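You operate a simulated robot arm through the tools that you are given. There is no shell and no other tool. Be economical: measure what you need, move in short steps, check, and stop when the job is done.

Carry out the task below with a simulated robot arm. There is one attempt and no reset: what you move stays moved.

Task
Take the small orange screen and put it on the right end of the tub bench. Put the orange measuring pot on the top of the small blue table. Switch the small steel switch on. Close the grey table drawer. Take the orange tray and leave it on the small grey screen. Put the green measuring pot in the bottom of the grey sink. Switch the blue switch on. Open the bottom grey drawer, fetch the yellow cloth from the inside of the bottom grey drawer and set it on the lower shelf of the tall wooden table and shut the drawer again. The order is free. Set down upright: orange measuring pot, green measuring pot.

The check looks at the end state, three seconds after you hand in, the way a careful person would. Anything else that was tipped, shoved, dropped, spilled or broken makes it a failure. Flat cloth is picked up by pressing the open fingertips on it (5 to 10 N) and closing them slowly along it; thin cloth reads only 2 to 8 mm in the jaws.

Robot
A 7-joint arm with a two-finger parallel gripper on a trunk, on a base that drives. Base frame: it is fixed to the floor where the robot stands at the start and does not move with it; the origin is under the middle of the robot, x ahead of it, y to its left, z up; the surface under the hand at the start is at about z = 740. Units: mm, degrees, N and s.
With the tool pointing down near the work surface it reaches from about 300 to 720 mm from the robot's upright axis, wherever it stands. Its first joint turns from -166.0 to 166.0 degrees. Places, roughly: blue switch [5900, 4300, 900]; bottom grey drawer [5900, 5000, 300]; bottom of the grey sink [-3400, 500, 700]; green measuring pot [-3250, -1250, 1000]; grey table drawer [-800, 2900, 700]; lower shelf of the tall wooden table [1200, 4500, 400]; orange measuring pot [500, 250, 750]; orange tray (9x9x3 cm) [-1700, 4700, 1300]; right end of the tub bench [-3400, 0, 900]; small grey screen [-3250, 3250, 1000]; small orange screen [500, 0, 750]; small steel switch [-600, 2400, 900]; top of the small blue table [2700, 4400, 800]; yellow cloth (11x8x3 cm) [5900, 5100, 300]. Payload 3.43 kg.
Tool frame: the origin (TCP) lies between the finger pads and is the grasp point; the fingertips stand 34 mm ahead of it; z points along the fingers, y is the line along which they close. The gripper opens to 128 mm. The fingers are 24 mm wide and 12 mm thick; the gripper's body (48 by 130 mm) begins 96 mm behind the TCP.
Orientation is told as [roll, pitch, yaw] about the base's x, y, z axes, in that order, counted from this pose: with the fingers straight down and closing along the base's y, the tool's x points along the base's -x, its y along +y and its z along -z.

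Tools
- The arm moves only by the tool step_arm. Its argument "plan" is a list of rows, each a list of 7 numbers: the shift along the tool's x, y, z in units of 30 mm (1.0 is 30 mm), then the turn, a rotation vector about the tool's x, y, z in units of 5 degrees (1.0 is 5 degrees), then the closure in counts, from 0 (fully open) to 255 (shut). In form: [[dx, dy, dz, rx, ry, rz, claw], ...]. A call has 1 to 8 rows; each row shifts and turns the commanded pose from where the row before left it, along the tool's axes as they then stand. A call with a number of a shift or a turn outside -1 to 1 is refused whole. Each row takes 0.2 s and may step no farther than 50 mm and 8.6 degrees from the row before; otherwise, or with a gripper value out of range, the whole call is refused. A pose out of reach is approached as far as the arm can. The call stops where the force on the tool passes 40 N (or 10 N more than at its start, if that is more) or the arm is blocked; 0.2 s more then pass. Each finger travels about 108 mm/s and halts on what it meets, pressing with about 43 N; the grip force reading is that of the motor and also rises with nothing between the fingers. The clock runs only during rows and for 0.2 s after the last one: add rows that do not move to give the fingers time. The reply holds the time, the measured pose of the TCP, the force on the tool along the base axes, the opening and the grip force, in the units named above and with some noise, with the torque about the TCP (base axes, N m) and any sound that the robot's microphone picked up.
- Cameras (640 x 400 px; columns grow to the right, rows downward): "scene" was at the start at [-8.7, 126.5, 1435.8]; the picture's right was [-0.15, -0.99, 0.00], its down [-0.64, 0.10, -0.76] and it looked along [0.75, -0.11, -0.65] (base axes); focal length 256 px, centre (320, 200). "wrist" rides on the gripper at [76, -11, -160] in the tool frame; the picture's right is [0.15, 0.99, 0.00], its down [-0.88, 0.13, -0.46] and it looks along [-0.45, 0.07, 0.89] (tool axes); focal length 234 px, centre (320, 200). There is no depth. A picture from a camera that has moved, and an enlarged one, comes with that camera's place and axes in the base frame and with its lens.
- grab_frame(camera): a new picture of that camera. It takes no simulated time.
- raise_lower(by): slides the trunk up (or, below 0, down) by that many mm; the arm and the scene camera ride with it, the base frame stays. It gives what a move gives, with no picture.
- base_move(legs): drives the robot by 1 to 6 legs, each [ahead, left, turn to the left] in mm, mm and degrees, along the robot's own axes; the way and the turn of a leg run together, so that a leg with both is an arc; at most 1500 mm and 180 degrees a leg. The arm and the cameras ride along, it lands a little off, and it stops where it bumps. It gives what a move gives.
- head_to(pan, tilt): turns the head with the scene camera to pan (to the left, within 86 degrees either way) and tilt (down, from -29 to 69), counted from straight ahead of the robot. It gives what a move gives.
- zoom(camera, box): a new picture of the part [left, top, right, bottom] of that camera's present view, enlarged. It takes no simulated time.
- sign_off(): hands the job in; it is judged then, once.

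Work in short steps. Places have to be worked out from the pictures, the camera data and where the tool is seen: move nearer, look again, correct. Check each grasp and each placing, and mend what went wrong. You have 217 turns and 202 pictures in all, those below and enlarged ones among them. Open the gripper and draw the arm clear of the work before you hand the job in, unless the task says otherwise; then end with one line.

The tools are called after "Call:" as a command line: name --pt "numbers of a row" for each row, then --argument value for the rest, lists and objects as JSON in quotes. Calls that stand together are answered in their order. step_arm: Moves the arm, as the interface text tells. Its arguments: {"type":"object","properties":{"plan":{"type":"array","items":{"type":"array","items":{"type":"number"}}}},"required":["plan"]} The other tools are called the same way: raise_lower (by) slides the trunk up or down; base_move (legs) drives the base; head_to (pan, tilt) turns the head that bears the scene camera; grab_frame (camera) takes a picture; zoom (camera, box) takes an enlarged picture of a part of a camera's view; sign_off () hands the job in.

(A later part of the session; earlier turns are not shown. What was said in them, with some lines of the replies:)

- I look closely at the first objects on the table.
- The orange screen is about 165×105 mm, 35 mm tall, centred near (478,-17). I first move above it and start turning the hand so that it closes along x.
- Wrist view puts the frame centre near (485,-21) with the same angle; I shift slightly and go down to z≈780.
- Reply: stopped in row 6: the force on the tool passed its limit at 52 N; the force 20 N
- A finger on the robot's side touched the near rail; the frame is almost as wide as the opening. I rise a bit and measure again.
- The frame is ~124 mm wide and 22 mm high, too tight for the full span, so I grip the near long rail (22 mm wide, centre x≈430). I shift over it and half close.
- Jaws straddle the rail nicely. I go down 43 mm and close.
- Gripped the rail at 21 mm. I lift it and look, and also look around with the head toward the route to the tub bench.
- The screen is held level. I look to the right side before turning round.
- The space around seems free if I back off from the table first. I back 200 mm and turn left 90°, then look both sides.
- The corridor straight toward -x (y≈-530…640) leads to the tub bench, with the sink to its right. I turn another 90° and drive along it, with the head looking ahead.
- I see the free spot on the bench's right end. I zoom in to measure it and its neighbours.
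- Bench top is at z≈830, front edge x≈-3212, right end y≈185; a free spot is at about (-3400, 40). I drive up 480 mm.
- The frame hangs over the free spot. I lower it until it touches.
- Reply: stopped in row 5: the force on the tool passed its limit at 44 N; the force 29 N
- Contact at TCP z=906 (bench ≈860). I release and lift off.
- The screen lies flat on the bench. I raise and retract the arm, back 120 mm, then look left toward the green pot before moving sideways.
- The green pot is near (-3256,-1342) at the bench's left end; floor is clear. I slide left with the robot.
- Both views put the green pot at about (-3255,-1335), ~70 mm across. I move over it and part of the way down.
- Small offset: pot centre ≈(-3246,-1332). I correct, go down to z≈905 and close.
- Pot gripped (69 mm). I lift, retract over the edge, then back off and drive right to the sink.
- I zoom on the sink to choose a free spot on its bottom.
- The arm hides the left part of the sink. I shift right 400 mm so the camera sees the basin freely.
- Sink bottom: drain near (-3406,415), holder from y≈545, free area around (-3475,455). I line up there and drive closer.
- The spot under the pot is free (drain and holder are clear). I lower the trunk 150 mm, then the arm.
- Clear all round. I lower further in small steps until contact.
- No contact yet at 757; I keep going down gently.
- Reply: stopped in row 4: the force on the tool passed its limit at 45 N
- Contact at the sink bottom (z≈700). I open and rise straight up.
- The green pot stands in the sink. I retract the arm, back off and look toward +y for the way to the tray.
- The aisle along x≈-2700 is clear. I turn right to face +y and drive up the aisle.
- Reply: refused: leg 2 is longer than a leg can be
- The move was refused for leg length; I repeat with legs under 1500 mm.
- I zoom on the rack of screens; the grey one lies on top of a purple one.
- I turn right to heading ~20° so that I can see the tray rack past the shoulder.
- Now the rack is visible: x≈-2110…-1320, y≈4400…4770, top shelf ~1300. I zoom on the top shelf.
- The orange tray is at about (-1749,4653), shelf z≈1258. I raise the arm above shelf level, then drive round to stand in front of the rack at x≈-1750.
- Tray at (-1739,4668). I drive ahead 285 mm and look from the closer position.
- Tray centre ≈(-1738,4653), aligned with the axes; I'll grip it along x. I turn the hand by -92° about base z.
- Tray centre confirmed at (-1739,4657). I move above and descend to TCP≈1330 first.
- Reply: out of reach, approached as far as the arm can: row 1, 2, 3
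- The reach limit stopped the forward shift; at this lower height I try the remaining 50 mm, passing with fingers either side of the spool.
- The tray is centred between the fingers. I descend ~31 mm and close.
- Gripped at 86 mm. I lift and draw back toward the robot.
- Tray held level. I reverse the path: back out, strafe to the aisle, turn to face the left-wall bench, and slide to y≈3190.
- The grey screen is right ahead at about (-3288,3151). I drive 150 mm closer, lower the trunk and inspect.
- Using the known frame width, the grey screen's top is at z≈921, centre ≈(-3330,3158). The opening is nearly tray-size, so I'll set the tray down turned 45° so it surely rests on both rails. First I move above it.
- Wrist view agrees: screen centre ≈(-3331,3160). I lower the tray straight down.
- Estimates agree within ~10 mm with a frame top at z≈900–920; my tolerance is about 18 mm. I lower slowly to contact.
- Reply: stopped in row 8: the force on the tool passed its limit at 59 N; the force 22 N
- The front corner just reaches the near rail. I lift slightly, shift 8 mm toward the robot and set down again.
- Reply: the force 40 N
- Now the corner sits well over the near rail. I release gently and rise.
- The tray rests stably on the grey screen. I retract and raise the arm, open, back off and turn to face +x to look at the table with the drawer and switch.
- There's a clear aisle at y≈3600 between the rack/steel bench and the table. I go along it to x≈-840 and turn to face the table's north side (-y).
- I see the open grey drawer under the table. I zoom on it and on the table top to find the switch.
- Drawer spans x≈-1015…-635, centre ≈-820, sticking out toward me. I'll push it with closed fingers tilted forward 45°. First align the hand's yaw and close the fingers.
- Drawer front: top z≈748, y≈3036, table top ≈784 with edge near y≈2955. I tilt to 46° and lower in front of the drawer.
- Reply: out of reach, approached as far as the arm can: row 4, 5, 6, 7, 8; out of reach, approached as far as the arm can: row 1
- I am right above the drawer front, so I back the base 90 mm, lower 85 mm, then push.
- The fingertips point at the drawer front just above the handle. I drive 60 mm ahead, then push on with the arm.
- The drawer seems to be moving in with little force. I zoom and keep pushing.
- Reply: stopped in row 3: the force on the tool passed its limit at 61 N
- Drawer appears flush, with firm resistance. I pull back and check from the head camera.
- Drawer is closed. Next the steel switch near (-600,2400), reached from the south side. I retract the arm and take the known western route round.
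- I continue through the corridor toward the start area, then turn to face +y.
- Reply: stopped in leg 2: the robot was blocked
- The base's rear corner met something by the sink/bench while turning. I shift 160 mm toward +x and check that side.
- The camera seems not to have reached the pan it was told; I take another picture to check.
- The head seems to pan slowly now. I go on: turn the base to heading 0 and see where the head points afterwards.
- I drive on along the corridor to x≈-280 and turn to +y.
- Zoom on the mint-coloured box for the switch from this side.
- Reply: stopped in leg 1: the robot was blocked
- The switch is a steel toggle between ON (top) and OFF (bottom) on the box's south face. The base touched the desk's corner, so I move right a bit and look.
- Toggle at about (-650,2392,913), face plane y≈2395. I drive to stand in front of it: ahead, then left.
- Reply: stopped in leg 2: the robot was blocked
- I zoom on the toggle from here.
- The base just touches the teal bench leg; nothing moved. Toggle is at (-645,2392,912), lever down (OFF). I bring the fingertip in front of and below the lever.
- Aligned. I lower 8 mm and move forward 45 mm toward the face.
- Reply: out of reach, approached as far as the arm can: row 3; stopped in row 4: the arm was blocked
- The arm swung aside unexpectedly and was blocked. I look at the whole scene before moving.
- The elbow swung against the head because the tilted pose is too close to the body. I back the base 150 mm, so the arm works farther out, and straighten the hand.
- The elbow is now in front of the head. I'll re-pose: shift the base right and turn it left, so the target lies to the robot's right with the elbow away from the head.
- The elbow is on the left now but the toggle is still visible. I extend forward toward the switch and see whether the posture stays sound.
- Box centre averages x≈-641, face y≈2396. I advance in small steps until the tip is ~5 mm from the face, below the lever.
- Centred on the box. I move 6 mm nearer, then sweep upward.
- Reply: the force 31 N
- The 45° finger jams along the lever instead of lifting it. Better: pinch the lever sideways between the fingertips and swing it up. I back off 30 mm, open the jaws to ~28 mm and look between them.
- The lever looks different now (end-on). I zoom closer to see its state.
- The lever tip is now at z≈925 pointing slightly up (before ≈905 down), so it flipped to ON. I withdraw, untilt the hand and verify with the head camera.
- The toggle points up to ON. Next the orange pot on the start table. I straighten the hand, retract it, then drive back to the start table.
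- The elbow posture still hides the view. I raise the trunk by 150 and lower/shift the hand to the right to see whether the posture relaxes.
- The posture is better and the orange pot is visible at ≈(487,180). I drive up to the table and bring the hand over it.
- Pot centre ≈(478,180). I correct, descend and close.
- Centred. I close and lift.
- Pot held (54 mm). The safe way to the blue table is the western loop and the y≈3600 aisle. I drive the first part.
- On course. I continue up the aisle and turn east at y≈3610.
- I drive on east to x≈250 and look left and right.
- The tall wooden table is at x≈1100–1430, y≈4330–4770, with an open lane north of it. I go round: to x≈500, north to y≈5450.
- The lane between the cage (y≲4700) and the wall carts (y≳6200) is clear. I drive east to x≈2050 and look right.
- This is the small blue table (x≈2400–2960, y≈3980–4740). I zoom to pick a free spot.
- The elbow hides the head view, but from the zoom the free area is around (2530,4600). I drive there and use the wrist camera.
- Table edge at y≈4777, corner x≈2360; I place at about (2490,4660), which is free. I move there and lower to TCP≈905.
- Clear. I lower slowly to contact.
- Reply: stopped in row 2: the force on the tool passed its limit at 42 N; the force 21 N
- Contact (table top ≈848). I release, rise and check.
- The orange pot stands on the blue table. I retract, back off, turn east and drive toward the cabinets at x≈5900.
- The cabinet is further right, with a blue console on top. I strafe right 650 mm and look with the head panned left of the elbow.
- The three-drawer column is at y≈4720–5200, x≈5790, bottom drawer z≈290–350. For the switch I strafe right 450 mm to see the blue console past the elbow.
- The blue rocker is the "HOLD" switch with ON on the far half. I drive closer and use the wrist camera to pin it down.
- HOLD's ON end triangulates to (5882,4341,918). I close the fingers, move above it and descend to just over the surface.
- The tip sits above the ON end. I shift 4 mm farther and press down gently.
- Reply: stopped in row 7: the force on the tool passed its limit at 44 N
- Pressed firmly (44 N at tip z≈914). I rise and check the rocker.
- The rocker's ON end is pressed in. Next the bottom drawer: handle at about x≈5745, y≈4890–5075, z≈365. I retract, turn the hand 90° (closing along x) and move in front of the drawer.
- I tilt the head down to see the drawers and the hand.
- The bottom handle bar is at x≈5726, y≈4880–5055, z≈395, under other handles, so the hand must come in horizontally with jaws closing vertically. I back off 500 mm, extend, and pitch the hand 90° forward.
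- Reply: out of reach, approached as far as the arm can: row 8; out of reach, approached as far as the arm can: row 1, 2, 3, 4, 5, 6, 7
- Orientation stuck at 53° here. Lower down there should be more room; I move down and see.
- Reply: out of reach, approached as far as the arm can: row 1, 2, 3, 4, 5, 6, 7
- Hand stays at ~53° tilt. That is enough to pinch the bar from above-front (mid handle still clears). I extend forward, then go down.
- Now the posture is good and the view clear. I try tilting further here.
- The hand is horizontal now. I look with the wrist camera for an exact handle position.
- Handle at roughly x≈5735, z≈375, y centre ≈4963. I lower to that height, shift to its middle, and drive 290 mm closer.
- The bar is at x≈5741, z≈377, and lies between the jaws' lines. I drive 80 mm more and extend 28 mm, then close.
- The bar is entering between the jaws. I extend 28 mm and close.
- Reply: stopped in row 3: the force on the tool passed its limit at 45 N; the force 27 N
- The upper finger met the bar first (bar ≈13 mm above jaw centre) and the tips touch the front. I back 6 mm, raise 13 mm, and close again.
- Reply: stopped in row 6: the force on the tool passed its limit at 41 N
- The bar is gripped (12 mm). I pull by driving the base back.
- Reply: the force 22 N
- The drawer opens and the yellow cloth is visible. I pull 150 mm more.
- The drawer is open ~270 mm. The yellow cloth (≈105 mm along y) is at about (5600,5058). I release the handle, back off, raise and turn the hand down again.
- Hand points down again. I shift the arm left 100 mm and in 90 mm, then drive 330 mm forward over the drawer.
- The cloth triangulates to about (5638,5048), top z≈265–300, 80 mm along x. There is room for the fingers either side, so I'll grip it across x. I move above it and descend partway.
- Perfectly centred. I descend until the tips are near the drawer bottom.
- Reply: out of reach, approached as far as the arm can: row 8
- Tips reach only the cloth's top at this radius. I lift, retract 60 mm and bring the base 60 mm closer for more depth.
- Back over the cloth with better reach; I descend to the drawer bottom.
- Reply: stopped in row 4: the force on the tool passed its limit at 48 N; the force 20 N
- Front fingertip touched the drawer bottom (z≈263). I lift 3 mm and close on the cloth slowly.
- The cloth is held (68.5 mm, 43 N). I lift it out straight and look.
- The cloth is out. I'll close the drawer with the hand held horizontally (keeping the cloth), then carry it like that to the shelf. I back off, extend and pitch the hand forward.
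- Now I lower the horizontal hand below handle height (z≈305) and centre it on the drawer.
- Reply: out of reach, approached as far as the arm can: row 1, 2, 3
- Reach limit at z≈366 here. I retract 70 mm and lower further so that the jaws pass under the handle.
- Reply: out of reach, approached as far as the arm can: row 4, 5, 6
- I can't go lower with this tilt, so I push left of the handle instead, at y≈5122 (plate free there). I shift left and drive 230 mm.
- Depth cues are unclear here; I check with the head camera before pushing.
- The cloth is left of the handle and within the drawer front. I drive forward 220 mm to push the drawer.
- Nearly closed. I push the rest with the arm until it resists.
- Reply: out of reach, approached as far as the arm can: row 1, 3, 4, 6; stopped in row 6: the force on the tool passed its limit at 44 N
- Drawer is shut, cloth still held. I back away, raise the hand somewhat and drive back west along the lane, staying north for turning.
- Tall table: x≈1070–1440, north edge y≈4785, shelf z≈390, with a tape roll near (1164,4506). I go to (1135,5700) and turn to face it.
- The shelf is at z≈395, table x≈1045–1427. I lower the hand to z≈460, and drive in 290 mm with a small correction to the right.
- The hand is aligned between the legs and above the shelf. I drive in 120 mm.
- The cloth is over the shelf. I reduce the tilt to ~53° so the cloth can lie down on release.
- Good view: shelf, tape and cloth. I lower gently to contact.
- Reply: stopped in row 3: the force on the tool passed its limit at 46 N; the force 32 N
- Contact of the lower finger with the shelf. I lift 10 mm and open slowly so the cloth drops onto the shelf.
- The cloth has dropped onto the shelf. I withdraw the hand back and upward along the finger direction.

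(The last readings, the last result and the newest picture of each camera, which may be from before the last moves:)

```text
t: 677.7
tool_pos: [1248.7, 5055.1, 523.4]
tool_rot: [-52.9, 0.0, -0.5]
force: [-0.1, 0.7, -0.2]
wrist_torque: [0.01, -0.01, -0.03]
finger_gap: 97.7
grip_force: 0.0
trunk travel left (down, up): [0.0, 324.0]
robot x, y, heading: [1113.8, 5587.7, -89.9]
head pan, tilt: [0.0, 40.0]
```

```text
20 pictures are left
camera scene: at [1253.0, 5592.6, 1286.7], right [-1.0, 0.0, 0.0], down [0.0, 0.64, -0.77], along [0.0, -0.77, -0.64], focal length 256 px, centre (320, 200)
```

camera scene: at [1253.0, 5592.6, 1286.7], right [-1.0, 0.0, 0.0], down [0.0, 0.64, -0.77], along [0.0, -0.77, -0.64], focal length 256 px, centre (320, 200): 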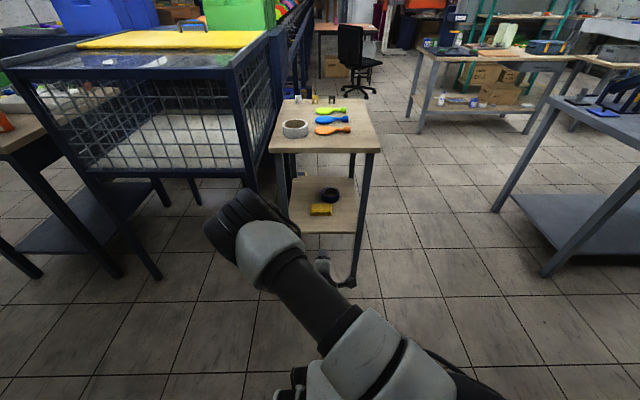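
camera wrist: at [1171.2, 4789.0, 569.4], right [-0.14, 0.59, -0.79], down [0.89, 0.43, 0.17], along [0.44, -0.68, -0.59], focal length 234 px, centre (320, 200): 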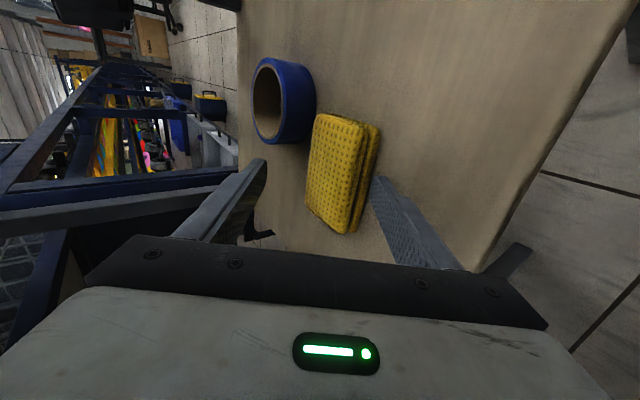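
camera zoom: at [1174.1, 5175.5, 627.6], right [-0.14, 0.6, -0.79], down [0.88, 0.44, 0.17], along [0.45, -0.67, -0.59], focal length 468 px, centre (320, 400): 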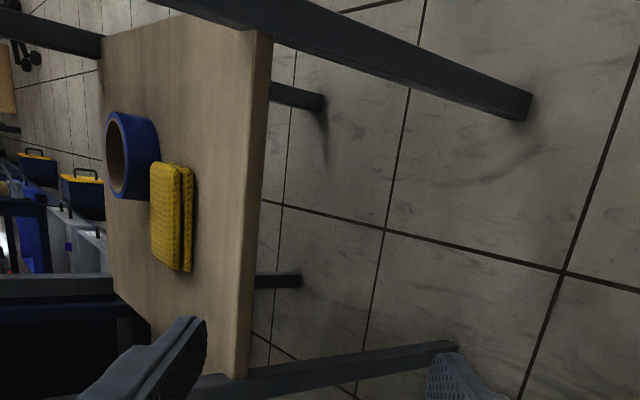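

The cloth lies on the lower shelf. For certainty about the blue rocker, I drive back to view it with the head camera.

Call:
base_move --legs '[[0, 0, 90], [1450, 0, 0], [1450, 0, 0], [900, 0, 0], [0, -850, 0]]'

Call:
head_to --pan -15 --tilt 30

Call:
grab_frame --camera "scene"

```text
t: 707.8
tool_pos: [5411.7, 4843.5, 524.1]
tool_rot: [-53.0, -0.1, 88.0]
force: [-1.3, -0.4, -0.2]
wrist_torque: [0.0, -0.02, -0.01]
finger_gap: 98.1
grip_force: 0.1
trunk travel left (down, up): [0.0, 324.0]
robot x, y, heading: [4873.1, 4729.0, -1.7]
head pan, tilt: [0.0, 40.0]
```

```text
t: 708.6
tool_pos: [5411.5, 4844.7, 524.0]
tool_rot: [-53.0, 0.0, 87.9]
force: [-0.3, 0.3, -0.3]
wrist_torque: [0.01, 0.0, 0.01]
finger_gap: 98.0
grip_force: 0.1
trunk travel left (down, up): [0.0, 324.0]
robot x, y, heading: [4878.6, 4724.3, -1.9]
head pan, tilt: [-15.0, 30.0]
```

```text
19 pictures are left
camera scene: at [4872.7, 4842.4, 1302.0], right [-0.28, -0.96, 0.0], down [-0.48, 0.14, -0.87], along [0.83, -0.25, -0.5], focal length 256 px, centre (320, 200)
```

scene: 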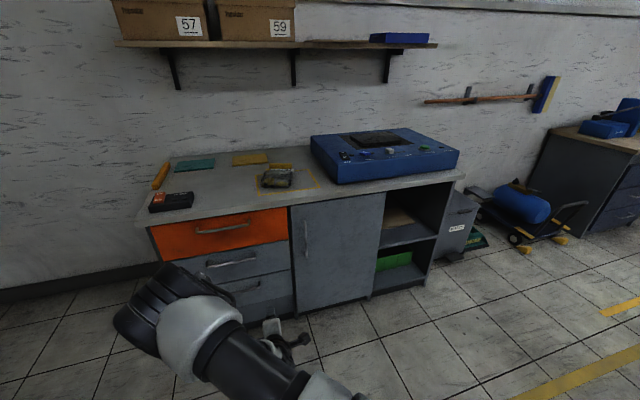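

Call:
zoom --camera "scene" --box '[325, 135, 405, 185]'

Call:
zoom --camera "scene" --box '[140, 200, 330, 330]'

```text
8.00 times, centred on (365, 160) of scene
camera zoom: at [4872.7, 4842.4, 1302.0], right [-0.28, -0.96, 0.0], down [-0.48, 0.14, -0.87], along [0.83, -0.25, -0.5], focal length 2049 px, centre (-40, 520)
```

zoom: 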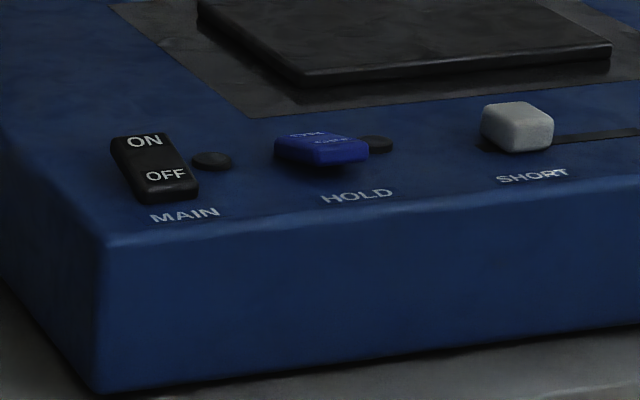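

```text
3.08 times, centred on (235, 265) of scene
camera zoom: at [4872.7, 4842.4, 1302.0], right [-0.28, -0.96, 0.0], down [-0.48, 0.14, -0.87], along [0.83, -0.25, -0.5], focal length 788 px, centre (582, 0)
```

zoom: 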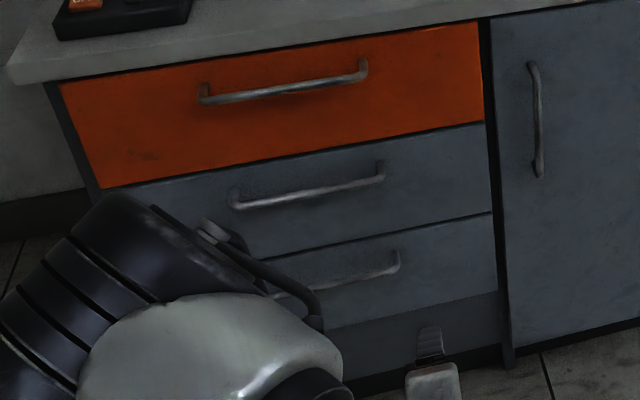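

The HOLD rocker is clearly tipped to ON (unlike MAIN) and the drawer is shut. I open the gripper fully and back off a little before handing in.

Call:
base_move --legs '[[-200, 0, 0]]'

Call:
step_arm --pt "0 0 0 0 0 0 0" --pt "0 0 0 0 0 0 0"

Call:
sign_off

```text
t: 710.2
tool_pos: [5213.6, 4849.2, 524.2]
tool_rot: [-53.0, 0.0, 87.9]
force: [-0.9, 0.9, 0.0]
wrist_torque: [0.0, 0.02, 0.01]
finger_gap: 97.9
grip_force: 0.0
trunk travel left (down, up): [0.0, 324.0]
robot x, y, heading: [4675.4, 4735.8, -1.5]
head pan, tilt: [-15.0, 30.0]
```

```text
t: 710.8
tool_pos: [5212.7, 4849.2, 523.7]
tool_rot: [-53.0, 0.1, 87.8]
force: [0.3, 0.0, -0.1]
wrist_torque: [-0.01, 0.01, 0.05]
finger_gap: 128.2
grip_force: 0.0
trunk travel left (down, up): [0.0, 324.0]
robot x, y, heading: [4675.7, 4734.5, -1.7]
head pan, tilt: [-15.0, 30.0]
```

```text
The job is handed in.
```

I did all eight jobs, checked each placement, switch and drawer in a picture afterwards, and handed the work in; along the way the base touched the sink or tub bench once and the teal bench twice, with no visible shift, and the grey screen moved about 7 mm under the tray.
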